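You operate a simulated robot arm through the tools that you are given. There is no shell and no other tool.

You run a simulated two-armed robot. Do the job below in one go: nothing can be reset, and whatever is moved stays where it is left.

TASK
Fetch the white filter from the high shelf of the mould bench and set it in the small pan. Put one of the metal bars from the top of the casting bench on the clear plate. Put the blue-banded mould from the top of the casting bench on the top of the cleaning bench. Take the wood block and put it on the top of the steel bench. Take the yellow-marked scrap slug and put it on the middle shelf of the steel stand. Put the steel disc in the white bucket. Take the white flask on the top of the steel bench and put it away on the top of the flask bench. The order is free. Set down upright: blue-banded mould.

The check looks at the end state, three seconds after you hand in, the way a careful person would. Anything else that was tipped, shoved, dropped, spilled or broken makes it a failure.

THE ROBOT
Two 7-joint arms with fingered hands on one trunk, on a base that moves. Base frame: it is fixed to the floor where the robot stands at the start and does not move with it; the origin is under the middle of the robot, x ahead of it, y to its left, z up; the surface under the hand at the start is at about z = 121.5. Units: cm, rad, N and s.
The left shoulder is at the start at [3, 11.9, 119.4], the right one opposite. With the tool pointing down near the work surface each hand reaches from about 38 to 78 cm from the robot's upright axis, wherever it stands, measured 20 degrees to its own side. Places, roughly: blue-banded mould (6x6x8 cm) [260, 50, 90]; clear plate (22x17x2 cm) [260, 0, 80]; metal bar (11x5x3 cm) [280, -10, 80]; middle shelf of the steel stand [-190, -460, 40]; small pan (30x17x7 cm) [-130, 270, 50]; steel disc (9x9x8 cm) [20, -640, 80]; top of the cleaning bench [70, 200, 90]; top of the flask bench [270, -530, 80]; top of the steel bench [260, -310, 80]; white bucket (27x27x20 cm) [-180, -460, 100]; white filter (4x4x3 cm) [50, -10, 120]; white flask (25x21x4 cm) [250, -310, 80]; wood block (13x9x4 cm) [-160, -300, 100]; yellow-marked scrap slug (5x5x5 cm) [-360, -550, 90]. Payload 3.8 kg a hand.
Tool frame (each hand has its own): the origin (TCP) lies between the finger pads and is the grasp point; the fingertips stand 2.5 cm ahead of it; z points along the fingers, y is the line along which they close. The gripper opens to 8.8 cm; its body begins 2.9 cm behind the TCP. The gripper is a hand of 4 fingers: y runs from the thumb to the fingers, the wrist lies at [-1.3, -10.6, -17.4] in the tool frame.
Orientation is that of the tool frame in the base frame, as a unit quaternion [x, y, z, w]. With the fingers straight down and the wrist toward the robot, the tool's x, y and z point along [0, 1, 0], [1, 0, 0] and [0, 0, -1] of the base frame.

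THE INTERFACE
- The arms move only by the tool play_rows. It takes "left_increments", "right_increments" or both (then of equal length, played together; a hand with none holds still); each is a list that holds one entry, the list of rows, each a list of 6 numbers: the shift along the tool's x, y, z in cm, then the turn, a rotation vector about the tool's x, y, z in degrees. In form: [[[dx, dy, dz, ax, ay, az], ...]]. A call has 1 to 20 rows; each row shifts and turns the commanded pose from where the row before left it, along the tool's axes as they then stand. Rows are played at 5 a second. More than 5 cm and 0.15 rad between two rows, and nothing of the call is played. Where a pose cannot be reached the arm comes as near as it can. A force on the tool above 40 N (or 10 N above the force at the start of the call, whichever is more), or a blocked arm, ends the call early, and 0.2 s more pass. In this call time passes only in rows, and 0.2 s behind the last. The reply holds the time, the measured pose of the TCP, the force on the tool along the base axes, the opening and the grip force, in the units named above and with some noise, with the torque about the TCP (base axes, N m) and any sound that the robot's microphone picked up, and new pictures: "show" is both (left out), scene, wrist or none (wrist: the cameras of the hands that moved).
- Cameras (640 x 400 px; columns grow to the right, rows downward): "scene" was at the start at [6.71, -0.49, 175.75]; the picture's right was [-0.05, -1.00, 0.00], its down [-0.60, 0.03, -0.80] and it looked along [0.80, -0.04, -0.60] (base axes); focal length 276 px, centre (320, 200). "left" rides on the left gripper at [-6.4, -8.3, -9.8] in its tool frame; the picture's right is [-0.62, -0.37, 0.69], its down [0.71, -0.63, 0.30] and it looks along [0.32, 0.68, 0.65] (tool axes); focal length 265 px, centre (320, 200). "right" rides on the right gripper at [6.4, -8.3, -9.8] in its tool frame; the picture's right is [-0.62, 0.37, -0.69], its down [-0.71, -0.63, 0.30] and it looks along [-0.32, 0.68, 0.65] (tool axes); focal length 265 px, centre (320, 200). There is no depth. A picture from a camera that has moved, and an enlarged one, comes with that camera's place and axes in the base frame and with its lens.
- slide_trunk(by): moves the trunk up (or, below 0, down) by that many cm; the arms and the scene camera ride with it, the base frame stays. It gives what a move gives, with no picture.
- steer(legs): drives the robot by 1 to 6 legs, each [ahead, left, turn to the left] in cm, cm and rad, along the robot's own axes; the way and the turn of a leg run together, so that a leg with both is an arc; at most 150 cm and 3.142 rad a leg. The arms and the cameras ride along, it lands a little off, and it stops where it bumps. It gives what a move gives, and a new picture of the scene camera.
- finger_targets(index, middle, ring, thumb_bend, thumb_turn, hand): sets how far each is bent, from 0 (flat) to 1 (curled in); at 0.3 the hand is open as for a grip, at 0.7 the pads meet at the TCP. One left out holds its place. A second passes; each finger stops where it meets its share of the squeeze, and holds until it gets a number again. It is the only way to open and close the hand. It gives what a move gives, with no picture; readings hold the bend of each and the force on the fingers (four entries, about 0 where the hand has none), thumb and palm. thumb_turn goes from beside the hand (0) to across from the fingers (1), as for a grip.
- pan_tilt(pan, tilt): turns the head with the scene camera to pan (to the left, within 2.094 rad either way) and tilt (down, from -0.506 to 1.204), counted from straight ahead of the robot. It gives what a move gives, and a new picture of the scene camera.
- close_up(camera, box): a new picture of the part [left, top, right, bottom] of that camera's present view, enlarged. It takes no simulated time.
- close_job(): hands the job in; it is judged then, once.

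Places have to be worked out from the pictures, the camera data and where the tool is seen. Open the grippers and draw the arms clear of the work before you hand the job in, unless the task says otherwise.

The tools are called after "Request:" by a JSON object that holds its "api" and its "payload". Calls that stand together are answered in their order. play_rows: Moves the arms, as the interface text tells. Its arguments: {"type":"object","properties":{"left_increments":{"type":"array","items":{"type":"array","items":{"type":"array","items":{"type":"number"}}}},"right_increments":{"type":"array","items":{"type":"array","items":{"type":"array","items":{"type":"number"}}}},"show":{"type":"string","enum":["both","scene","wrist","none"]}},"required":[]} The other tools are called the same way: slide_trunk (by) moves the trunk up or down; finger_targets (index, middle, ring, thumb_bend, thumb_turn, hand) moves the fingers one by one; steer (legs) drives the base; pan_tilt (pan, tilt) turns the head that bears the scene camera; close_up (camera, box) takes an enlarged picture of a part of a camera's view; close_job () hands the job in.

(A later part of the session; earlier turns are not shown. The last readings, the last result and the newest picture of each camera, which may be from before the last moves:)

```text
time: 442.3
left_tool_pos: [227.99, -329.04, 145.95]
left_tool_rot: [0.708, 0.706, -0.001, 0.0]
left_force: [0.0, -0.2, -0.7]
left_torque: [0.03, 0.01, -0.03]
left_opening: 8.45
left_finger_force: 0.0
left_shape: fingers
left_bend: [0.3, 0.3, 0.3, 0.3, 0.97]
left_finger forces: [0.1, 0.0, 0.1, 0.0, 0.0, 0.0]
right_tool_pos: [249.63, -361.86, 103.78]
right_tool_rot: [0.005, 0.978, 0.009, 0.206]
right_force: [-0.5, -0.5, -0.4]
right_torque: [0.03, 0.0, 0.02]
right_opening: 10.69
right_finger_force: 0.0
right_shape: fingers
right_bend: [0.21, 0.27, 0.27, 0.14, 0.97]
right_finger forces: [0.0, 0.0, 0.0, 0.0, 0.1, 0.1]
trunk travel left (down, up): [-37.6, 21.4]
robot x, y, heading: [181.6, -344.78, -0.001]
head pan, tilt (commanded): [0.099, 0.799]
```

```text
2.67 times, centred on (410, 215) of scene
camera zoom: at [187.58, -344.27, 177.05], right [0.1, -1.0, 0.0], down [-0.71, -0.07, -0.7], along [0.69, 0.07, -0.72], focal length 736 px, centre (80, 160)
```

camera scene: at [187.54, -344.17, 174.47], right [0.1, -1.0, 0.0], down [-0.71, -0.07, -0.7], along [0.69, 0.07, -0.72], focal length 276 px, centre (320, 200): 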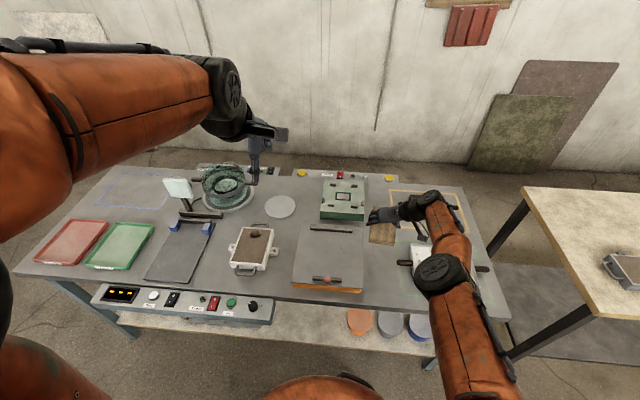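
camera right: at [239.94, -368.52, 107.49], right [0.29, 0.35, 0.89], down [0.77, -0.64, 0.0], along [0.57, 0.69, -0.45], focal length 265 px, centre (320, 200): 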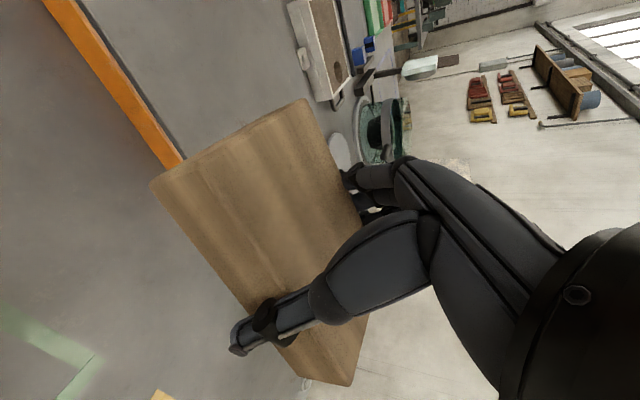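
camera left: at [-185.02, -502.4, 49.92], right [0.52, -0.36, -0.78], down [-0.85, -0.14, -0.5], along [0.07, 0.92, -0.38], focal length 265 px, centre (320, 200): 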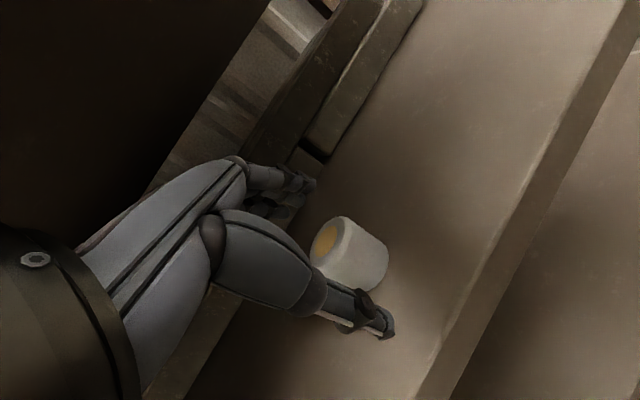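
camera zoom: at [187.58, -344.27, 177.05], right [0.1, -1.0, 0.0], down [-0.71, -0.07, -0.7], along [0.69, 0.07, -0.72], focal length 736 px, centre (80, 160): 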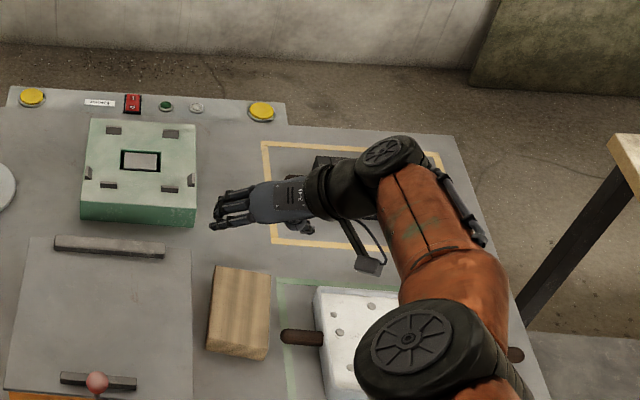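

The wood block lies flat on the steel bench. I bring the right arm back the way it came: up, level, and turned forward again.

Request:
{"api": "play_rows", "payload": {"right_increments": [[[0.05, -0.1, -3.94, 0, 0, 0], [0.05, -0.1, -3.94, 0, 0, 0], [0.05, -0.1, -3.94, 0, 0, 0], [0.05, -0.1, -3.94, 0, 0, 0], [0.82, -0.97, -4, 0, 0, 0], [0.82, -0.97, -4, 0, 0, 0], [0.82, -0.97, -4, 0, 0, 0], [0.82, -0.97, -4, 0, 0, 0], [0.82, -0.97, -4, 0, 0, 0], [0.82, -0.97, -3, 0, 0, 0], [0, 0, 0, 0, 5.7, 0], [0, 0, 0, 0, 5.7, 0], [0, 0, 0, 0, 5.7, 0], [0, 0, 0, 0, 5.7, 0]]], "show": "none"}}

Request:
{"api": "play_rows", "payload": {"right_increments": [[[0, 0, 0, 0, 0, 8], [0, 0, 0, 0, 0, 8], [0, 0, 0, 0, 0, 8], [0, 0, 0, 0, 0, 8], [0, 0, 0, 0, 0, 8], [0, 0, 0, 0, 0, 8], [-2, -2, 0, 0, 0, 8], [-2, -2, 0, 0, 0, 8], [-1, -2, 0, 0, 0, 8], [0, -2, 0, 0, 0, 8], [0, 0, 0, 0, 0, 8]]], "show": "both"}}

Request:
{"api": "finger_targets", "payload": {"hand": "right", "index": 0.3, "middle": 0.3, "ring": 0.3, "thumb_bend": 0.3}}

```text
time: 445.3
left_tool_pos: [227.79, -329.14, 146.05]
left_tool_rot: [0.707, 0.707, 0.0, 0.0]
left_force: [0.2, 0.0, 1.1]
left_torque: [0.01, 0.03, 0.03]
left_opening: 8.48
left_finger_force: 0.0
left_shape: fingers
left_bend: [0.3, 0.3, 0.3, 0.3, 0.97]
left_finger forces: [0.0, 0.0, 0.0, 0.0, 0.0, 0.0]
right_tool_pos: [238.23, -373.6, 135.91]
right_tool_rot: [0.004, 1.0, 0.012, 0.01]
right_force: [-0.3, 0.2, -0.9]
right_torque: [-0.02, 0.01, -0.03]
right_opening: 10.67
right_finger_force: 0.1
right_shape: fingers
right_bend: [0.21, 0.27, 0.27, 0.14, 0.97]
right_finger forces: [0.0, 0.0, 0.1, 0.1, 0.0, 0.1]
right hand out of reach, approached as far as the arm can: row 1, 2, 3, 4, 5, 6, 7, 8, 9, 10, 11, 12, 13, 14
trunk travel left (down, up): [-37.6, 21.4]
robot x, y, heading: [181.44, -344.5, -0.0]
head pan, tilt (commanded): [0.099, 0.799]
```

```text
time: 447.7
left_tool_pos: [228.0, -328.89, 145.97]
left_tool_rot: [0.708, 0.706, -0.001, 0.0]
left_force: [0.8, 0.0, -0.9]
left_torque: [-0.01, -0.02, 0.04]
left_opening: 8.51
left_finger_force: 0.0
left_shape: fingers
left_bend: [0.3, 0.3, 0.3, 0.3, 0.97]
left_finger forces: [0.0, 0.1, 0.0, 0.1, 0.0, 0.0]
right_tool_pos: [234.39, -381.28, 135.65]
right_tool_rot: [0.698, 0.716, 0.015, -0.002]
right_force: [-0.1, -0.1, 0.0]
right_torque: [0.0, 0.03, 0.0]
right_opening: 10.67
right_finger_force: 0.0
right_shape: fingers
right_bend: [0.21, 0.27, 0.27, 0.14, 0.97]
right_finger forces: [0.1, 0.0, 0.1, 0.0, 0.1, 0.0]
trunk travel left (down, up): [-37.6, 21.4]
robot x, y, heading: [181.4, -344.86, -0.001]
head pan, tilt (commanded): [0.099, 0.799]
camera scene: at [187.63, -344.19, 177.06], right [0.1, -1.0, 0.0], down [-0.71, -0.07, -0.7], along [0.69, 0.07, -0.72], focal length 276 px, centre (320, 200)
camera right: at [225.8, -375.32, 145.54], right [0.37, -0.63, 0.69], down [-0.61, -0.72, -0.33], along [0.7, -0.29, -0.65], focal length 265 px, centre (320, 200)
```

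scene: 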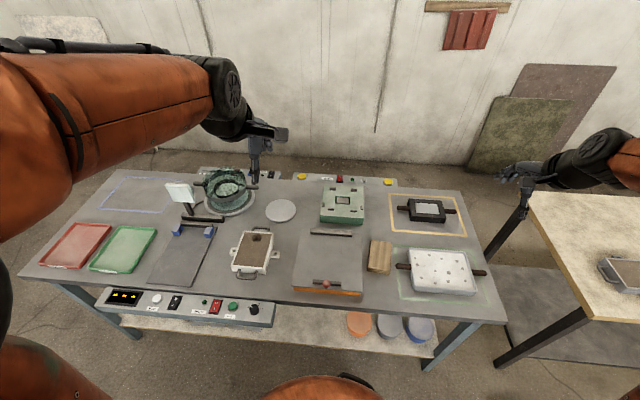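
right: 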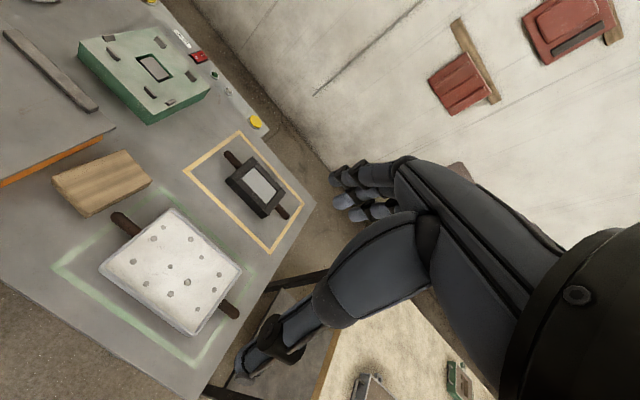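

```text
time: 448.7
left_tool_pos: [228.09, -328.97, 146.01]
left_tool_rot: [0.709, 0.705, 0.0, 0.001]
left_force: [0.1, -0.6, 0.5]
left_torque: [0.01, 0.0, -0.02]
left_opening: 8.47
left_finger_force: 0.0
left_shape: fingers
left_bend: [0.3, 0.3, 0.3, 0.3, 0.97]
left_finger forces: [0.0, 0.0, 0.0, 0.0, 0.1, 0.0]
right_tool_pos: [234.37, -381.45, 135.6]
right_tool_rot: [0.698, 0.716, 0.015, -0.001]
right_force: [-0.7, 0.9, -0.2]
right_torque: [-0.02, -0.01, 0.02]
right_opening: 8.52
right_finger_force: 0.0
right_shape: fingers
right_bend: [0.3, 0.3, 0.3, 0.3, 0.97]
right_finger forces: [0.0, 0.1, 0.1, 0.0, 0.0, 0.1]
trunk travel left (down, up): [-37.6, 21.4]
robot x, y, heading: [181.62, -344.93, -0.001]
head pan, tilt (commanded): [0.099, 0.799]
```

Both hands are free. I shift left so the flask is straight in front of me and measure it closely.

Request:
{"api": "steer", "payload": {"legs": [[0, 32.3, 0.001]]}}

Request:
{"api": "pan_tilt", "payload": {"pan": 0.0, "tilt": 0.85}}

Request:
{"api": "close_up", "payload": {"camera": "scene", "box": [250, 170, 390, 275]}}

Request:
{"api": "close_up", "payload": {"camera": "left", "box": [0, 0, 640, 400]}}

Request:
{"api": "close_up", "payload": {"camera": "right", "box": [0, 0, 640, 400]}}

```text
time: 450.8
left_tool_pos: [228.21, -297.07, 146.01]
left_tool_rot: [0.71, 0.704, 0.0, 0.0]
left_force: [-0.3, -0.3, 0.6]
left_torque: [-0.03, 0.0, -0.01]
left_opening: 8.49
left_finger_force: 0.0
left_shape: fingers
left_bend: [0.3, 0.3, 0.3, 0.3, 0.97]
left_finger forces: [0.0, 0.0, 0.1, 0.0, 0.0, 0.0]
right_tool_pos: [234.31, -349.43, 135.71]
right_tool_rot: [0.698, 0.716, 0.015, -0.001]
right_force: [0.3, 0.0, 0.7]
right_torque: [0.01, -0.02, -0.01]
right_opening: 8.54
right_finger_force: 0.1
right_shape: fingers
right_bend: [0.3, 0.3, 0.3, 0.3, 0.97]
right_finger forces: [0.0, 0.1, 0.0, 0.0, 0.0, 0.0]
trunk travel left (down, up): [-37.6, 21.4]
robot x, y, heading: [181.75, -312.48, -0.01]
head pan, tilt (commanded): [0.099, 0.799]
camera scene: at [187.69, -312.07, 177.07], right [0.09, -1.0, 0.0], down [-0.71, -0.07, -0.7], along [0.69, 0.06, -0.72], focal length 276 px, centre (320, 200)
```

scene: 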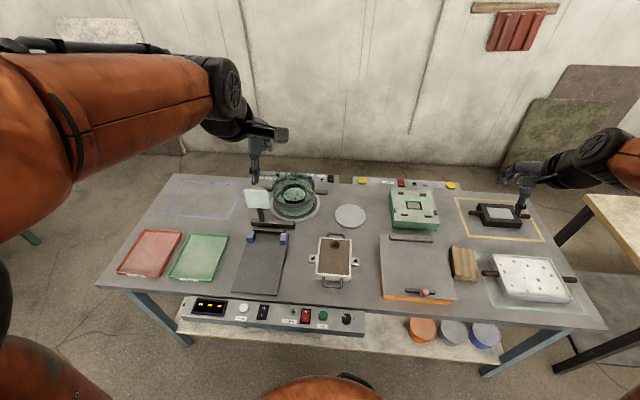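

```text
time: 451.5
left_tool_pos: [228.18, -296.87, 146.01]
left_tool_rot: [0.71, 0.704, 0.001, -0.001]
left_force: [-0.8, 0.1, 0.4]
left_torque: [0.01, 0.02, 0.01]
left_opening: 8.48
left_finger_force: 0.0
left_shape: fingers
left_bend: [0.3, 0.3, 0.3, 0.3, 0.97]
left_finger forces: [0.1, 0.0, 0.1, 0.1, 0.1, 0.0]
right_tool_pos: [234.42, -349.34, 135.72]
right_tool_rot: [0.699, 0.715, 0.014, 0.0]
right_force: [0.8, 0.6, 0.4]
right_torque: [0.01, -0.01, -0.01]
right_opening: 8.52
right_finger_force: 0.1
right_shape: fingers
right_bend: [0.3, 0.3, 0.3, 0.3, 0.97]
right_finger forces: [0.0, 0.0, 0.1, 0.0, 0.0, 0.0]
trunk travel left (down, up): [-37.6, 21.4]
robot x, y, heading: [181.6, -312.7, -0.005]
head pan, tilt (commanded): [0.0, 0.85]
camera scene: at [187.48, -312.76, 176.66], right [-0.01, -1.0, 0.0], down [-0.75, 0.0, -0.66], along [0.66, 0.0, -0.75], focal length 276 px, centre (320, 200)
```

scene: 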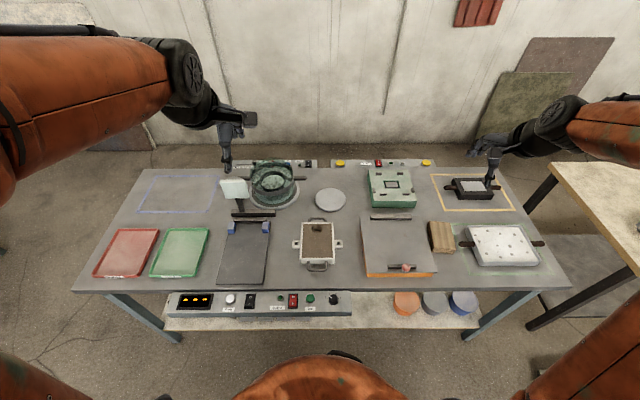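

```text
3.81 times, centred on (320, 222) of scene
camera zoom: at [187.48, -312.76, 176.66], right [-0.01, -1.0, 0.0], down [-0.75, 0.0, -0.66], along [0.66, 0.0, -0.75], focal length 1051 px, centre (320, 114)
```

zoom: 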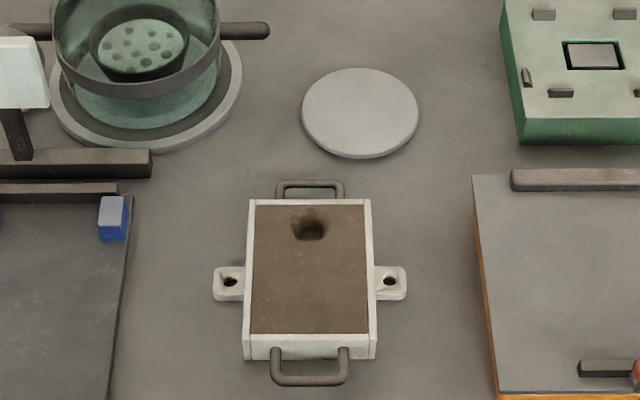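

```text
1.00 times, centred on (320, 200) of left (not enlarged: the box is as wide or as high as the picture)
camera zoom: at [219.85, -303.23, 155.59], right [-0.37, -0.62, -0.69], down [-0.62, 0.72, -0.3], along [0.69, 0.32, -0.65], focal length 265 px, centre (320, 200)
```

zoom: 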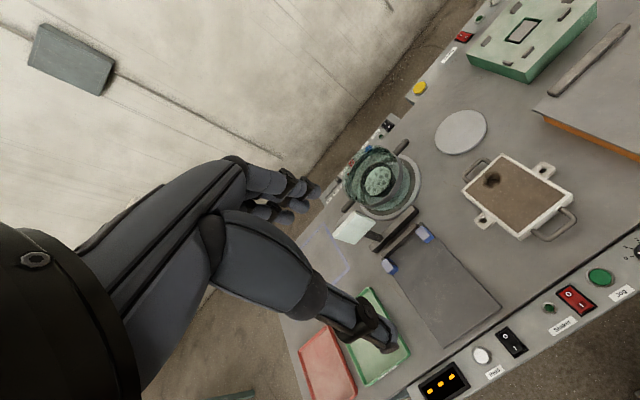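

```text
1.00 times, centred on (320, 200) of right (not enlarged: the box is as wide or as high as the picture)
camera zoom: at [225.74, -343.29, 145.56], right [0.37, -0.63, 0.69], down [-0.61, -0.72, -0.33], along [0.7, -0.29, -0.65], focal length 265 px, centre (320, 200)
```

zoom: 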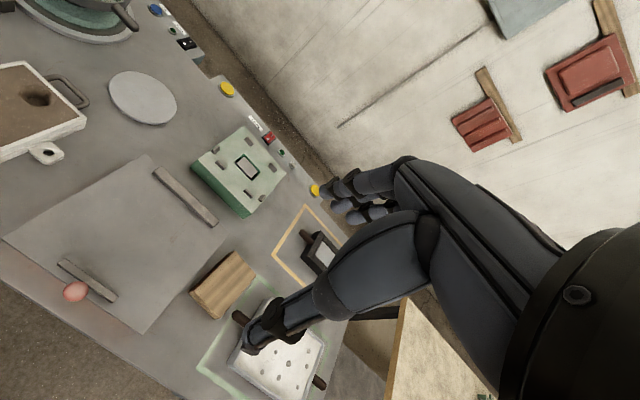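

The flask body spans y -318.2…-305.2 and x 238–255; its side lugs have holes at [245.5, -303.6] and [245.6, -319.9], top z ≈ 85. I bring both hands down to z ≈ 100 just outside each lug.

Request:
{"api": "play_rows", "payload": {"left_increments": [[[-0.45, 1.44, 3.83, 0, 0, 0], [-0.45, 1.44, 3.83, 0, 0, 0], [-0.45, 1.44, 3.83, 0, 0, 0], [-0.45, 1.44, 3.83, 0, 0, 0], [-0.45, 1.44, 3.83, 0, 0, 0], [-0.45, 1.44, 3.83, 0, 0, 0], [-0.45, 1.44, 3.83, 0, 0, 0], [-0.45, 1.44, 3.83, 0, 0, 0], [-0.45, 1.44, 3.83, 0, 0, 0], [-0.45, 1.44, 3.83, 0, 0, 0], [-0.45, 1.44, 3.83, 0, 0, 0], [-0.45, 1.44, 3.83, 0, 0, 0]]], "right_increments": [[[2.2, 0.9, 2.95, 0, 0, 0], [2.2, 0.9, 2.95, 0, 0, 0], [2.2, 0.9, 2.95, 0, 0, 0], [2.2, 0.9, 2.95, 0, 0, 0], [2.2, 0.9, 2.95, 0, 0, 0], [2.2, 0.9, 2.95, 0, 0, 0], [2.2, 0.9, 2.95, 0, 0, 0.5], [2.2, 0.9, 2.95, 0, 0, 0.5], [2.2, 0.9, 2.95, 0, 0, 0.5], [2.2, 0.9, 2.95, 0, 0, 0], [2.2, 0.9, 2.95, 0, 0, 0], [2.2, 0.9, 2.95, 0, 0, 0]]], "show": "both"}}

Request:
{"api": "close_up", "payload": {"camera": "scene", "box": [240, 150, 400, 270]}}

```text
time: 454.1
left_tool_pos: [245.83, -302.5, 100.14]
left_tool_rot: [0.71, 0.704, 0.0, 0.001]
left_force: [0.1, 0.3, 0.2]
left_torque: [-0.03, 0.02, 0.02]
left_opening: 8.45
left_finger_force: 0.1
left_shape: fingers
left_bend: [0.3, 0.3, 0.3, 0.3, 0.97]
left_finger forces: [0.1, 0.0, 0.0, 0.0, 0.0, 0.1]
right_tool_pos: [245.52, -322.42, 101.04]
right_tool_rot: [0.709, 0.705, 0.014, -0.002]
right_force: [-0.1, -1.0, 0.3]
right_torque: [-0.01, 0.02, 0.01]
right_opening: 8.5
right_finger_force: 0.0
right_shape: fingers
right_bend: [0.3, 0.3, 0.3, 0.3, 0.97]
right_finger forces: [0.0, 0.1, 0.1, 0.0, 0.1, 0.0]
trunk travel left (down, up): [-37.6, 21.4]
robot x, y, heading: [181.84, -313.06, -0.007]
head pan, tilt (commanded): [0.0, 0.85]
camera scene: at [187.7, -312.77, 176.65], right [-0.01, -1.0, 0.0], down [-0.75, 0.0, -0.66], along [0.66, 0.0, -0.75], focal length 276 px, centre (320, 200)
camera right: at [237.08, -316.05, 110.96], right [0.35, -0.64, 0.69], down [-0.63, -0.7, -0.33], along [0.69, -0.31, -0.65], focal length 265 px, centre (320, 200)
camera left: at [237.44, -308.84, 109.71], right [-0.37, -0.62, -0.69], down [-0.62, 0.72, -0.31], along [0.69, 0.32, -0.65], focal length 265 px, centre (320, 200)
```

scene: 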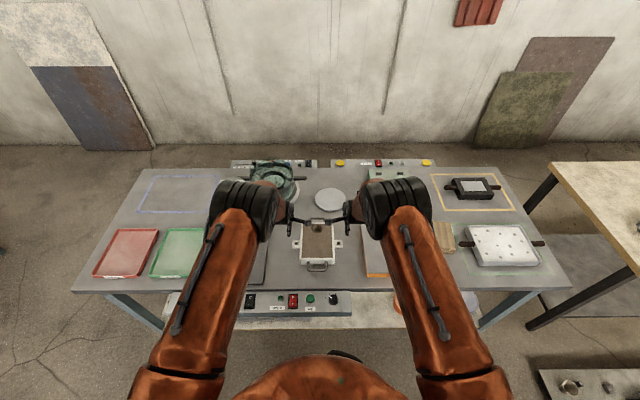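
right: 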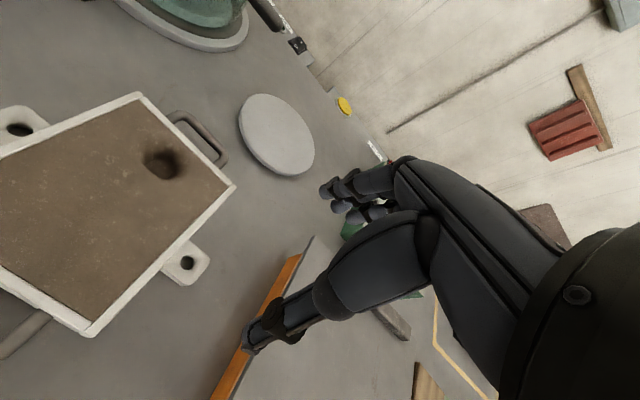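
left: 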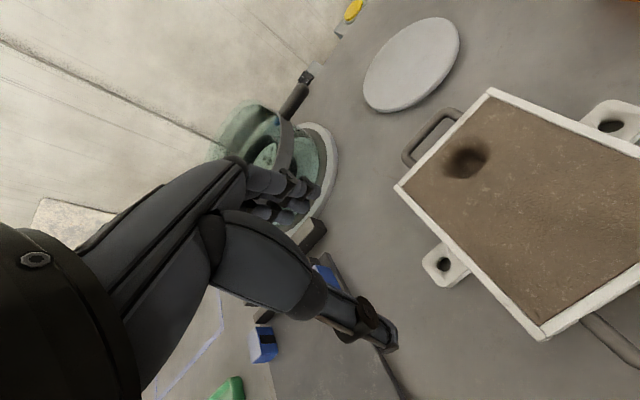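

```text
3.33 times, centred on (320, 210) of scene
camera zoom: at [187.7, -312.77, 176.65], right [-0.01, -1.0, 0.0], down [-0.75, 0.0, -0.66], along [0.66, 0.0, -0.75], focal length 920 px, centre (320, 167)
```

zoom: 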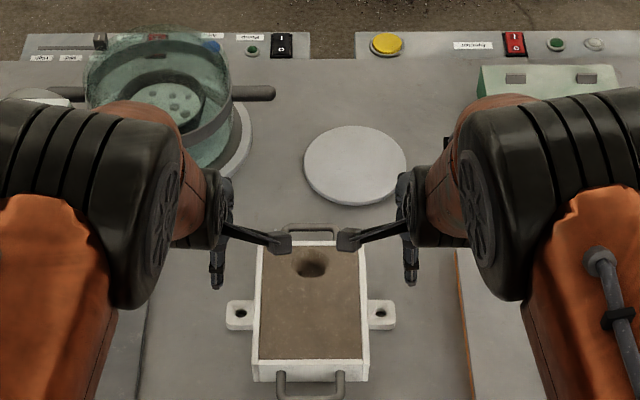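

Both hands are lined up; the lug holes read [246, -304] and [246, -319.8]. I bring the right hand 1.4 cm inward and lower both to z ≈ 90.

Request:
{"api": "play_rows", "payload": {"left_increments": [[[0, 0, 3.3, 0, 0, 0], [0, 0, 3.3, 0, 0, 0], [0, 0, 3.3, 0, 0, 0]]], "right_increments": [[[0.5, 0.1, 3.6, 0, 0, 0], [0.5, 0.1, 3.6, 0, 0, 0], [0.4, 0.1, 3.6, 0, 0, 0]]], "show": "both"}}

Request:
{"api": "close_up", "payload": {"camera": "scene", "box": [240, 150, 400, 270]}}

```text
time: 454.9
left_tool_pos: [245.54, -302.63, 90.05]
left_tool_rot: [0.71, 0.704, 0.0, -0.001]
left_force: [0.1, 0.0, 0.1]
left_torque: [0.0, 0.01, 0.01]
left_opening: 8.44
left_finger_force: 0.1
left_shape: fingers
left_bend: [0.3, 0.3, 0.3, 0.3, 0.97]
left_finger forces: [0.0, 0.1, 0.0, 0.0, 0.0, 0.0]
right_tool_pos: [246.22, -320.58, 90.39]
right_tool_rot: [0.707, 0.707, 0.015, -0.001]
right_force: [0.2, 0.0, -0.9]
right_torque: [0.03, 0.0, 0.03]
right_opening: 8.5
right_finger_force: 0.0
right_shape: fingers
right_bend: [0.3, 0.3, 0.3, 0.3, 0.97]
right_finger forces: [0.0, 0.1, 0.1, 0.1, 0.0, 0.0]
trunk travel left (down, up): [-37.6, 21.4]
robot x, y, heading: [181.43, -312.75, -0.007]
head pan, tilt (commanded): [0.0, 0.85]
camera scene: at [187.53, -312.84, 176.66], right [-0.01, -1.0, 0.0], down [-0.75, 0.0, -0.66], along [0.66, 0.0, -0.75], focal length 276 px, centre (320, 200)
camera right: at [237.72, -314.28, 100.21], right [0.35, -0.64, 0.69], down [-0.63, -0.7, -0.33], along [0.7, -0.31, -0.65], focal length 265 px, centre (320, 200)
camera left: at [237.11, -308.92, 99.77], right [-0.37, -0.62, -0.69], down [-0.62, 0.72, -0.31], along [0.69, 0.32, -0.65], focal length 265 px, centre (320, 200)
```

scene: 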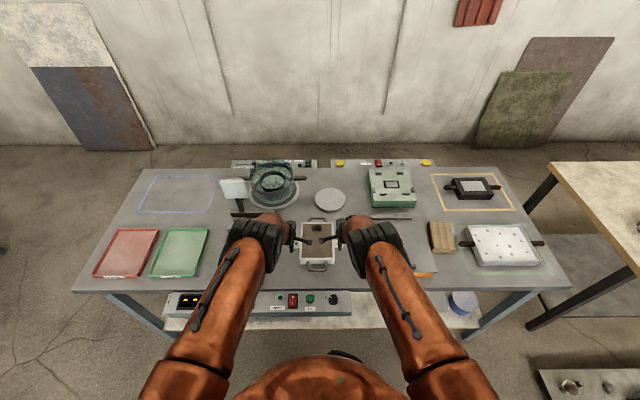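
right: 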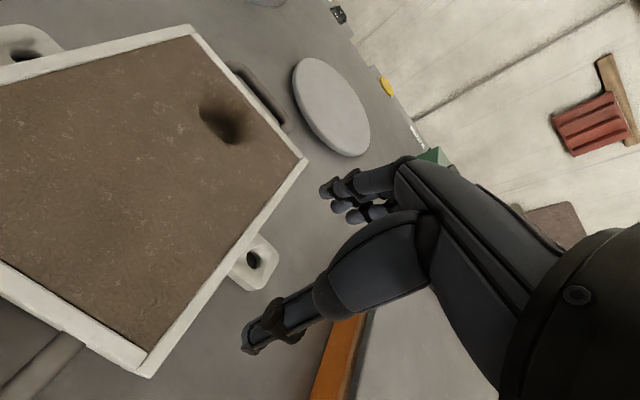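
left: 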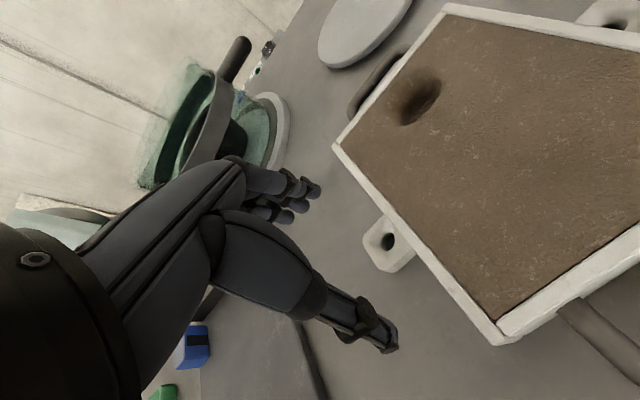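

```text
3.33 times, centred on (320, 210) of scene
camera zoom: at [187.53, -312.84, 176.66], right [-0.01, -1.0, 0.0], down [-0.75, 0.0, -0.66], along [0.66, 0.0, -0.75], focal length 920 px, centre (320, 167)
```

zoom: 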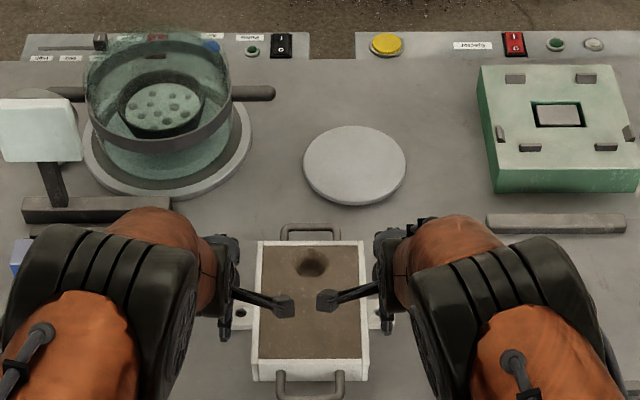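

Both lugs sit between thumb and fingers. I lower both hands to z ≈ 85.3, watching forces.

Request:
{"api": "play_rows", "payload": {"left_increments": [[[0, 0, 1.6, 0, 0, 0], [0, 0, 1.6, 0, 0, 0], [0, 0, 1.4, 0, 0, 0]]], "right_increments": [[[0, -0.2, 1.7, 0, 0, 0], [0, -0.2, 1.7, 0, 0, 0], [0, 0, 1.6, 0, 0, 0]]], "show": "wrist"}}

```text
time: 455.7
left_tool_pos: [245.54, -302.52, 85.45]
left_tool_rot: [0.71, 0.704, 0.0, 0.0]
left_force: [0.2, 0.1, 0.3]
left_torque: [0.03, 0.01, 0.0]
left_opening: 8.46
left_finger_force: 0.1
left_shape: fingers
left_bend: [0.3, 0.3, 0.3, 0.3, 0.97]
left_finger forces: [0.1, 0.0, 0.1, 0.0, 0.1, 0.0]
right_tool_pos: [245.68, -320.33, 85.31]
right_tool_rot: [0.708, 0.706, 0.015, -0.001]
right_force: [0.0, -1.1, -0.5]
right_torque: [-0.03, 0.0, 0.0]
right_opening: 8.53
right_finger_force: 0.0
right_shape: fingers
right_bend: [0.3, 0.3, 0.3, 0.3, 0.97]
right_finger forces: [0.0, 0.0, 0.0, 0.0, 0.0, 0.0]
trunk travel left (down, up): [-37.6, 21.4]
robot x, y, heading: [181.66, -312.83, -0.005]
head pan, tilt (commanded): [0.0, 0.85]
camera right: at [237.19, -314.04, 95.26], right [0.35, -0.64, 0.69], down [-0.63, -0.7, -0.33], along [0.69, -0.31, -0.65], focal length 265 px, centre (320, 200)
camera left: at [237.12, -308.86, 95.05], right [-0.37, -0.62, -0.69], down [-0.62, 0.72, -0.3], along [0.69, 0.32, -0.65], focal length 265 px, centre (320, 200)
```

right: 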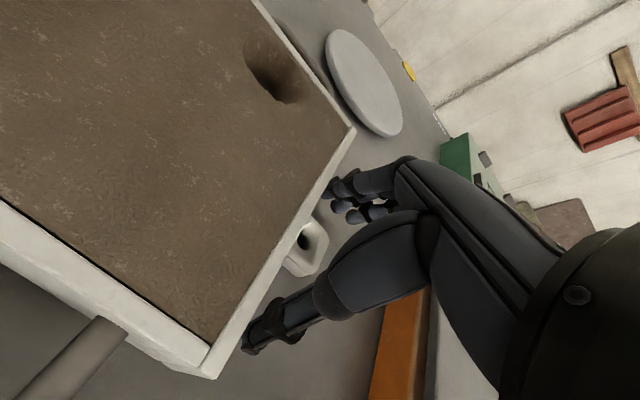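
left: 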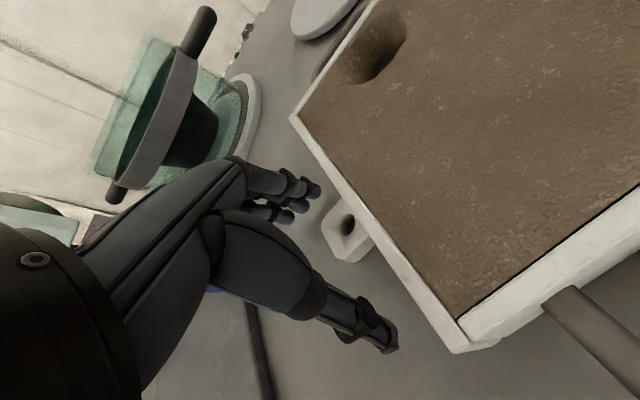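

No contact yet; both lugs are between thumb and fingers. I close both hands.

Request:
{"api": "finger_targets", "payload": {"hand": "left", "index": 0.8, "middle": 0.8, "ring": 0.8, "thumb_bend": 0.8}}

Request:
{"api": "finger_targets", "payload": {"hand": "right", "index": 0.8, "middle": 0.8, "ring": 0.8, "thumb_bend": 0.8}}

Request:
{"api": "close_up", "payload": {"camera": "left", "box": [160, 120, 480, 370]}}

Request:
{"api": "close_up", "payload": {"camera": "right", "box": [160, 120, 480, 370]}}

```text
time: 456.7
left_tool_pos: [245.5, -302.37, 85.32]
left_tool_rot: [0.71, 0.704, 0.001, 0.001]
left_force: [1.4, 2.1, 2.3]
left_torque: [0.06, 0.02, 0.07]
left_opening: 2.75
left_finger_force: 10.1
left_shape: fingers
left_bend: [0.55, 0.8, 0.8, 0.61, 0.97]
left_finger forces: [10.5, 0.0, 0.1, 0.0, 9.4, 0.1]
right_tool_pos: [245.65, -320.35, 85.3]
right_tool_rot: [0.707, 0.707, 0.014, -0.002]
right_force: [0.1, -0.6, 0.4]
right_torque: [-0.03, 0.0, 0.01]
right_opening: 8.53
right_finger_force: 0.1
right_shape: fingers
right_bend: [0.3, 0.3, 0.3, 0.3, 0.97]
right_finger forces: [0.1, 0.0, 0.0, 0.1, 0.1, 0.1]
trunk travel left (down, up): [-37.6, 21.4]
robot x, y, heading: [181.26, -312.47, -0.009]
head pan, tilt (commanded): [0.0, 0.85]
```

```text
time: 457.7
left_tool_pos: [245.59, -302.56, 85.37]
left_tool_rot: [0.71, 0.704, 0.0, 0.0]
left_force: [-1.2, 1.1, 1.7]
left_torque: [0.04, 0.02, -0.01]
left_opening: 2.7
left_finger_force: 10.0
left_shape: fingers
left_bend: [0.55, 0.8, 0.8, 0.61, 0.98]
left_finger forces: [9.3, 0.0, 0.0, 0.0, 10.3, 0.0]
right_tool_pos: [245.69, -320.25, 85.45]
right_tool_rot: [0.708, 0.706, 0.015, -0.001]
right_force: [3.5, -4.3, 1.0]
right_torque: [-0.04, -0.01, 0.02]
right_opening: 2.69
right_finger_force: 15.6
right_shape: fingers
right_bend: [0.58, 0.6, 0.8, 0.58, 0.96]
right_finger forces: [8.9, 8.4, 0.0, 0.1, 13.5, 0.0]
trunk travel left (down, up): [-37.6, 21.4]
robot x, y, heading: [181.63, -312.65, -0.006]
head pan, tilt (commanded): [0.0, 0.85]
```

```text
1.60 times, centred on (320, 245) of left
camera zoom: at [237.13, -308.89, 95.07], right [-0.37, -0.62, -0.69], down [-0.62, 0.72, -0.3], along [0.69, 0.32, -0.65], focal length 425 px, centre (320, 128)
```

zoom: 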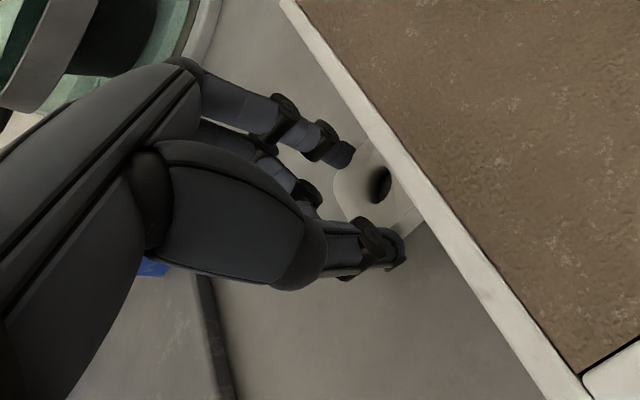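

```text
1.60 times, centred on (320, 245) of right
camera zoom: at [237.22, -314.09, 95.29], right [0.35, -0.64, 0.69], down [-0.63, -0.7, -0.33], along [0.69, -0.31, -0.65], focal length 425 px, centre (320, 128)
```

zoom: 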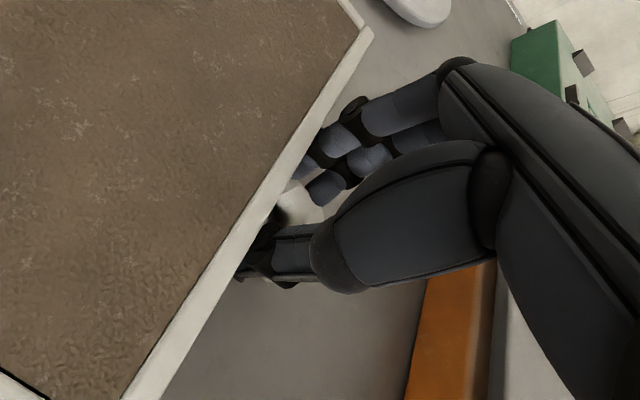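

The left hand holds only with index and thumb near the lug's edge, while the right has a better hold. I reopen the left hand, move it 0.7 cm inward and close again.

Request:
{"api": "finger_targets", "payload": {"hand": "left", "index": 0.3, "middle": 0.3, "ring": 0.3, "thumb_bend": 0.3}}

Request:
{"api": "play_rows", "payload": {"left_increments": [[[-0.4, 0.1, 0, 0, 0, 0], [-0.4, 0.1, 0.2, 0, 0, 0]]], "show": "none"}}

Request:
{"api": "finger_targets", "payload": {"hand": "left", "index": 0.8, "middle": 0.8, "ring": 0.8, "thumb_bend": 0.8}}

Request:
{"api": "close_up", "payload": {"camera": "left", "box": [160, 120, 480, 370]}}

```text
time: 458.7
left_tool_pos: [245.51, -302.62, 85.38]
left_tool_rot: [0.71, 0.704, 0.0, 0.0]
left_force: [0.4, 0.1, 0.1]
left_torque: [0.0, -0.04, -0.02]
left_opening: 8.44
left_finger_force: 0.0
left_shape: fingers
left_bend: [0.3, 0.3, 0.3, 0.3, 0.98]
left_finger forces: [0.1, 0.1, 0.1, 0.1, 0.0, 0.0]
right_tool_pos: [245.64, -320.35, 85.48]
right_tool_rot: [0.708, 0.706, 0.015, -0.002]
right_force: [2.2, -3.3, 1.6]
right_torque: [-0.03, 0.01, 0.02]
right_opening: 2.71
right_finger_force: 14.8
right_shape: fingers
right_bend: [0.58, 0.6, 0.8, 0.58, 0.96]
right_finger forces: [8.5, 8.0, 0.0, 0.0, 13.8, 0.0]
trunk travel left (down, up): [-37.6, 21.4]
robot x, y, heading: [181.51, -312.8, -0.004]
head pan, tilt (commanded): [0.0, 0.85]
```

```text
time: 459.3
left_tool_pos: [245.77, -303.39, 85.34]
left_tool_rot: [0.71, 0.704, 0.0, 0.001]
left_force: [0.2, -0.2, 0.1]
left_torque: [0.0, -0.02, 0.02]
left_opening: 8.45
left_finger_force: 0.1
left_shape: fingers
left_bend: [0.3, 0.3, 0.3, 0.3, 0.98]
left_finger forces: [0.0, 0.0, 0.1, 0.1, 0.1, 0.0]
right_tool_pos: [245.65, -320.41, 85.42]
right_tool_rot: [0.708, 0.706, 0.014, -0.002]
right_force: [2.3, -2.4, 0.9]
right_torque: [-0.02, 0.08, 0.02]
right_opening: 2.71
right_finger_force: 15.5
right_shape: fingers
right_bend: [0.58, 0.6, 0.8, 0.58, 0.96]
right_finger forces: [8.3, 8.0, 0.0, 0.0, 13.8, 0.1]
trunk travel left (down, up): [-37.6, 21.4]
robot x, y, heading: [181.68, -312.59, -0.004]
head pan, tilt (commanded): [0.0, 0.85]
```

```text
time: 460.3
left_tool_pos: [245.82, -303.24, 85.29]
left_tool_rot: [0.71, 0.704, 0.0, -0.001]
left_force: [2.0, 3.2, -0.1]
left_torque: [0.04, 0.06, -0.06]
left_opening: 2.71
left_finger_force: 14.4
left_shape: fingers
left_bend: [0.59, 0.62, 0.8, 0.56, 0.97]
left_finger forces: [8.1, 7.8, 0.0, 0.0, 13.4, 0.0]
right_tool_pos: [245.62, -320.3, 85.41]
right_tool_rot: [0.708, 0.706, 0.014, -0.002]
right_force: [-0.2, -1.2, 2.2]
right_torque: [0.0, 0.1, 0.1]
right_opening: 2.71
right_finger_force: 15.1
right_shape: fingers
right_bend: [0.6, 0.61, 0.8, 0.57, 0.96]
right_finger forces: [7.6, 7.4, 0.0, 0.0, 15.0, 0.0]
trunk travel left (down, up): [-37.6, 21.4]
robot x, y, heading: [181.73, -312.68, -0.007]
head pan, tilt (commanded): [0.0, 0.85]
```

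```text
1.60 times, centred on (320, 245) of left
camera zoom: at [237.35, -309.61, 94.91], right [-0.37, -0.62, -0.69], down [-0.62, 0.72, -0.3], along [0.69, 0.32, -0.65], focal length 425 px, centre (320, 128)
```

zoom: 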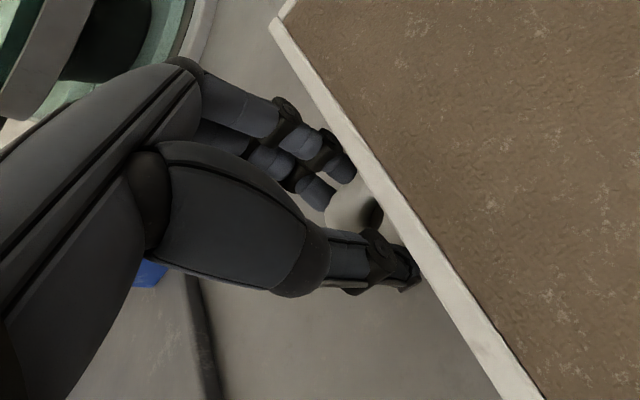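

Both hands now hold their lugs evenly (about 14 N each). I lift with the trunk by 1.5 cm as a test.

Request:
{"api": "slide_trunk", "payload": {"by": 1.5}}

Request:
{"api": "close_up", "payload": {"camera": "scene", "box": [240, 150, 400, 270]}}

```text
time: 460.9
left_tool_pos: [245.79, -303.39, 86.6]
left_tool_rot: [0.711, 0.703, 0.0, 0.0]
left_force: [-0.7, -0.5, -7.7]
left_torque: [0.0, 0.06, -0.07]
left_opening: 2.74
left_finger_force: 13.6
left_shape: fingers
left_bend: [0.61, 0.63, 0.8, 0.55, 0.96]
left_finger forces: [6.3, 7.0, 0.0, 0.0, 14.1, 0.0]
right_tool_pos: [245.65, -320.39, 86.75]
right_tool_rot: [0.708, 0.706, 0.014, -0.002]
right_force: [0.0, 0.3, -0.2]
right_torque: [-0.01, 0.02, -0.02]
right_opening: 0.0
right_finger_force: 0.0
right_shape: fingers
right_bend: [0.71, 0.72, 0.8, 0.71, 0.97]
right_finger forces: [0.0, 0.1, 0.1, 0.0, 0.0, 0.1]
trunk travel left (down, up): [-39.1, 19.9]
robot x, y, heading: [181.51, -312.31, -0.012]
head pan, tilt (commanded): [0.0, 0.85]
```

```text
3.33 times, centred on (320, 210) of scene
camera zoom: at [187.63, -312.85, 178.15], right [-0.01, -1.0, 0.0], down [-0.75, 0.0, -0.66], along [0.66, 0.0, -0.75], focal length 920 px, centre (320, 167)
```

zoom: 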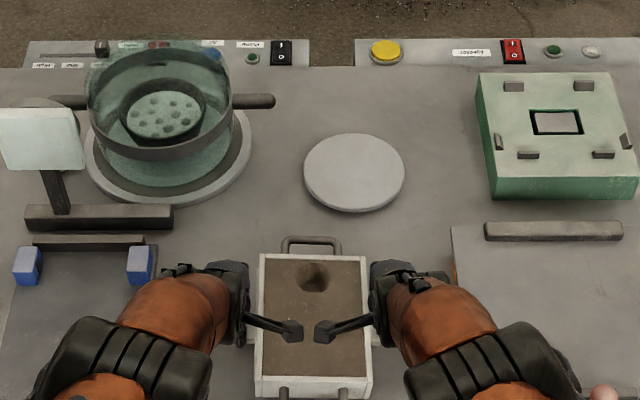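

The right hand slipped off its lug. I set the flask back down and re-grip lower with the right hand.

Request:
{"api": "slide_trunk", "payload": {"by": -1.5}}

Request:
{"api": "finger_targets", "payload": {"hand": "right", "index": 0.35, "middle": 0.35, "ring": 0.35, "thumb_bend": 0.35}}

Request:
{"api": "finger_targets", "payload": {"hand": "left", "index": 0.35, "middle": 0.35, "ring": 0.35, "thumb_bend": 0.35}}

Request:
{"api": "close_up", "payload": {"camera": "scene", "box": [240, 150, 400, 270]}}

Request:
{"api": "close_up", "payload": {"camera": "right", "box": [160, 120, 480, 370]}}

```text
time: 461.6
left_tool_pos: [245.57, -303.26, 85.46]
left_tool_rot: [0.71, 0.704, -0.001, 0.0]
left_force: [-1.3, 1.6, -4.9]
left_torque: [0.04, 0.15, -0.04]
left_opening: 2.73
left_finger_force: 13.9
left_shape: fingers
left_bend: [0.61, 0.63, 0.8, 0.55, 0.96]
left_finger forces: [7.1, 6.6, 0.1, 0.1, 13.5, 0.0]
right_tool_pos: [245.67, -320.26, 85.75]
right_tool_rot: [0.708, 0.706, 0.017, 0.002]
right_force: [-7.4, -2.3, 25.6]
right_torque: [0.21, 0.44, 0.08]
right_opening: 0.0
right_finger_force: 13.2
right_shape: fingers
right_bend: [0.71, 0.72, 0.8, 0.72, 0.98]
right_finger forces: [0.0, 0.1, 0.0, 0.0, 26.6, 0.1]
trunk travel left (down, up): [-37.6, 21.4]
robot x, y, heading: [181.91, -313.03, -0.007]
head pan, tilt (commanded): [0.0, 0.85]
```

```text
time: 462.6
left_tool_pos: [245.74, -303.36, 85.4]
left_tool_rot: [0.71, 0.704, 0.001, 0.002]
left_force: [-1.0, 1.5, -4.6]
left_torque: [0.04, 0.19, -0.04]
left_opening: 2.71
left_finger_force: 13.5
left_shape: fingers
left_bend: [0.61, 0.64, 0.8, 0.54, 0.96]
left_finger forces: [7.0, 6.6, 0.0, 0.1, 13.8, 0.0]
right_tool_pos: [246.08, -320.2, 86.1]
right_tool_rot: [0.707, 0.706, 0.021, 0.003]
right_force: [11.5, 1.5, 31.8]
right_torque: [0.25, 0.33, -0.08]
right_opening: 4.65
right_finger_force: 15.3
right_shape: fingers
right_bend: [0.35, 0.35, 0.35, 0.58, 0.97]
right_finger forces: [0.1, 0.1, 0.0, 0.1, 31.8, 0.0]
trunk travel left (down, up): [-37.6, 21.4]
robot x, y, heading: [181.75, -312.82, -0.011]
head pan, tilt (commanded): [0.0, 0.85]
```

```text
time: 463.6
left_tool_pos: [245.7, -303.3, 85.39]
left_tool_rot: [0.71, 0.704, 0.0, 0.001]
left_force: [0.5, 0.1, 0.1]
left_torque: [0.02, -0.01, 0.01]
left_opening: 7.38
left_finger_force: 0.1
left_shape: fingers
left_bend: [0.35, 0.35, 0.35, 0.35, 0.97]
left_finger forces: [0.0, 0.1, 0.0, 0.0, 0.0, 0.0]
right_tool_pos: [245.98, -320.27, 86.04]
right_tool_rot: [0.708, 0.706, 0.02, 0.004]
right_force: [11.0, 2.7, 31.8]
right_torque: [0.24, 0.3, -0.09]
right_opening: 4.69
right_finger_force: 16.0
right_shape: fingers
right_bend: [0.35, 0.35, 0.35, 0.58, 0.97]
right_finger forces: [0.1, 0.0, 0.0, 0.1, 31.9, 0.1]
trunk travel left (down, up): [-37.6, 21.4]
robot x, y, heading: [181.71, -312.82, -0.003]
head pan, tilt (commanded): [0.0, 0.85]
```

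```text
3.33 times, centred on (320, 210) of scene
camera zoom: at [187.23, -312.76, 176.68], right [-0.01, -1.0, 0.0], down [-0.75, 0.0, -0.66], along [0.66, 0.0, -0.75], focal length 920 px, centre (320, 167)
```

zoom: 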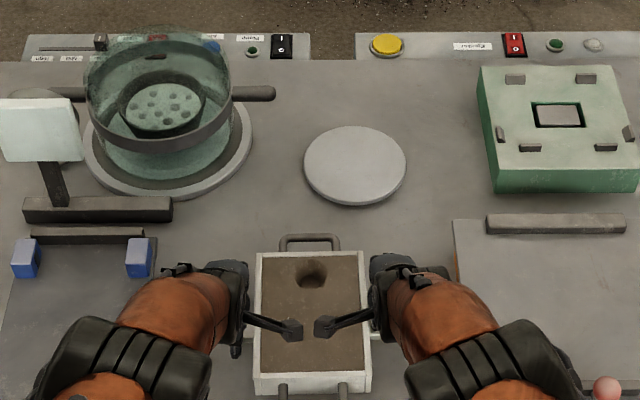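

```text
1.60 times, centred on (320, 245) of right
camera zoom: at [237.44, -313.98, 95.8], right [0.34, -0.64, 0.69], down [-0.62, -0.7, -0.34], along [0.7, -0.31, -0.64], focal length 425 px, centre (320, 128)
```

zoom: 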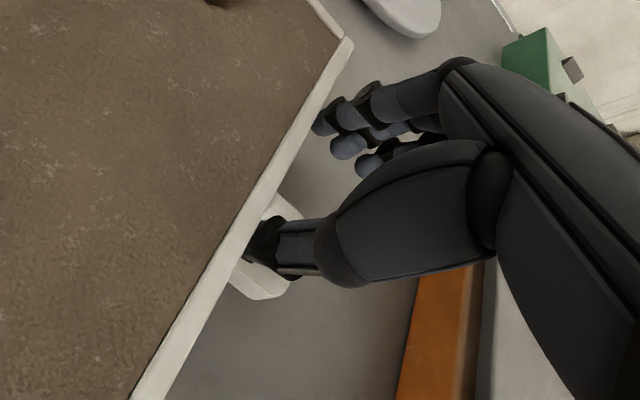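

The right thumb tip is pressing on the lug's top. I raise the right hand 2 cm to free it, then look.

Request:
{"api": "play_rows", "payload": {"right_increments": [[[0, 0, -1, 0, 0, 0], [0, 0, -1, 0, 0, 0], [0, 0, -1, 0, 0, 0]]], "show": "none"}}

Request:
{"api": "finger_targets", "payload": {"hand": "right", "index": 0.3, "middle": 0.3, "ring": 0.3, "thumb_bend": 0.3}}

Request:
{"api": "close_up", "payload": {"camera": "right", "box": [160, 120, 480, 370]}}

Request:
{"api": "close_up", "payload": {"camera": "left", "box": [160, 120, 480, 370]}}

```text
time: 464.4
left_tool_pos: [245.78, -303.47, 85.23]
left_tool_rot: [0.71, 0.704, 0.0, 0.0]
left_force: [-0.6, 0.4, -0.5]
left_torque: [-0.01, -0.01, 0.02]
left_opening: 7.41
left_finger_force: 0.0
left_shape: fingers
left_bend: [0.35, 0.35, 0.35, 0.35, 0.97]
left_finger forces: [0.0, 0.1, 0.1, 0.0, 0.1, 0.0]
right_tool_pos: [245.65, -320.29, 88.35]
right_tool_rot: [0.708, 0.706, 0.014, -0.002]
right_force: [0.6, -0.2, -0.4]
right_torque: [-0.02, 0.01, -0.02]
right_opening: 7.4
right_finger_force: 0.1
right_shape: fingers
right_bend: [0.35, 0.35, 0.35, 0.35, 0.97]
right_finger forces: [0.0, 0.1, 0.1, 0.0, 0.0, 0.0]
trunk travel left (down, up): [-37.6, 21.4]
robot x, y, heading: [181.66, -312.57, -0.009]
head pan, tilt (commanded): [0.0, 0.85]
```

```text
time: 465.4
left_tool_pos: [245.68, -303.41, 85.35]
left_tool_rot: [0.71, 0.704, 0.001, 0.0]
left_force: [0.5, 0.1, 0.5]
left_torque: [0.01, -0.01, 0.02]
left_opening: 7.4
left_finger_force: 0.1
left_shape: fingers
left_bend: [0.35, 0.35, 0.35, 0.35, 0.97]
left_finger forces: [0.0, 0.1, 0.1, 0.0, 0.1, 0.0]
right_tool_pos: [245.59, -320.36, 88.36]
right_tool_rot: [0.708, 0.706, 0.015, -0.002]
right_force: [-0.4, -0.7, 0.3]
right_torque: [0.01, 0.0, -0.01]
right_opening: 8.44
right_finger_force: 0.0
right_shape: fingers
right_bend: [0.3, 0.3, 0.3, 0.3, 0.97]
right_finger forces: [0.0, 0.0, 0.0, 0.0, 0.1, 0.0]
trunk travel left (down, up): [-37.6, 21.4]
robot x, y, heading: [181.49, -312.92, -0.007]
head pan, tilt (commanded): [0.0, 0.85]
```

```text
1.60 times, centred on (320, 245) of right
camera zoom: at [237.16, -314.04, 98.3], right [0.35, -0.64, 0.69], down [-0.63, -0.7, -0.33], along [0.69, -0.31, -0.65], focal length 425 px, centre (320, 128)
```

zoom: 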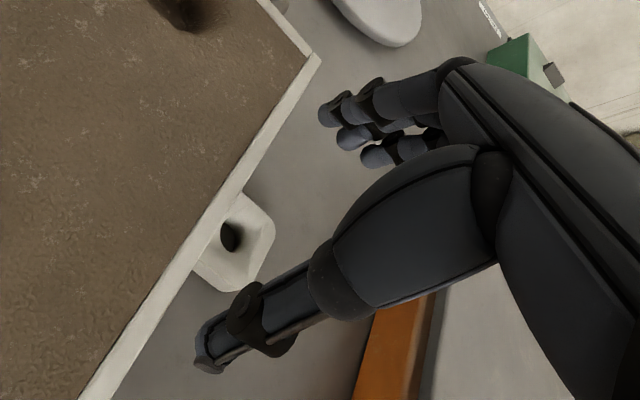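

```text
1.60 times, centred on (320, 245) of left
camera zoom: at [237.34, -309.67, 94.95], right [-0.37, -0.62, -0.69], down [-0.62, 0.72, -0.3], along [0.69, 0.32, -0.65], focal length 425 px, centre (320, 128)
```

zoom: 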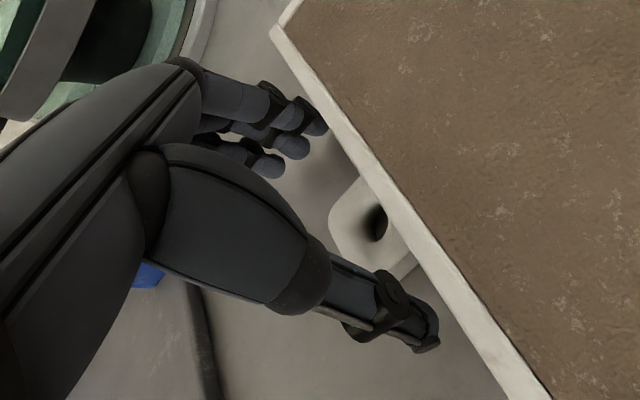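

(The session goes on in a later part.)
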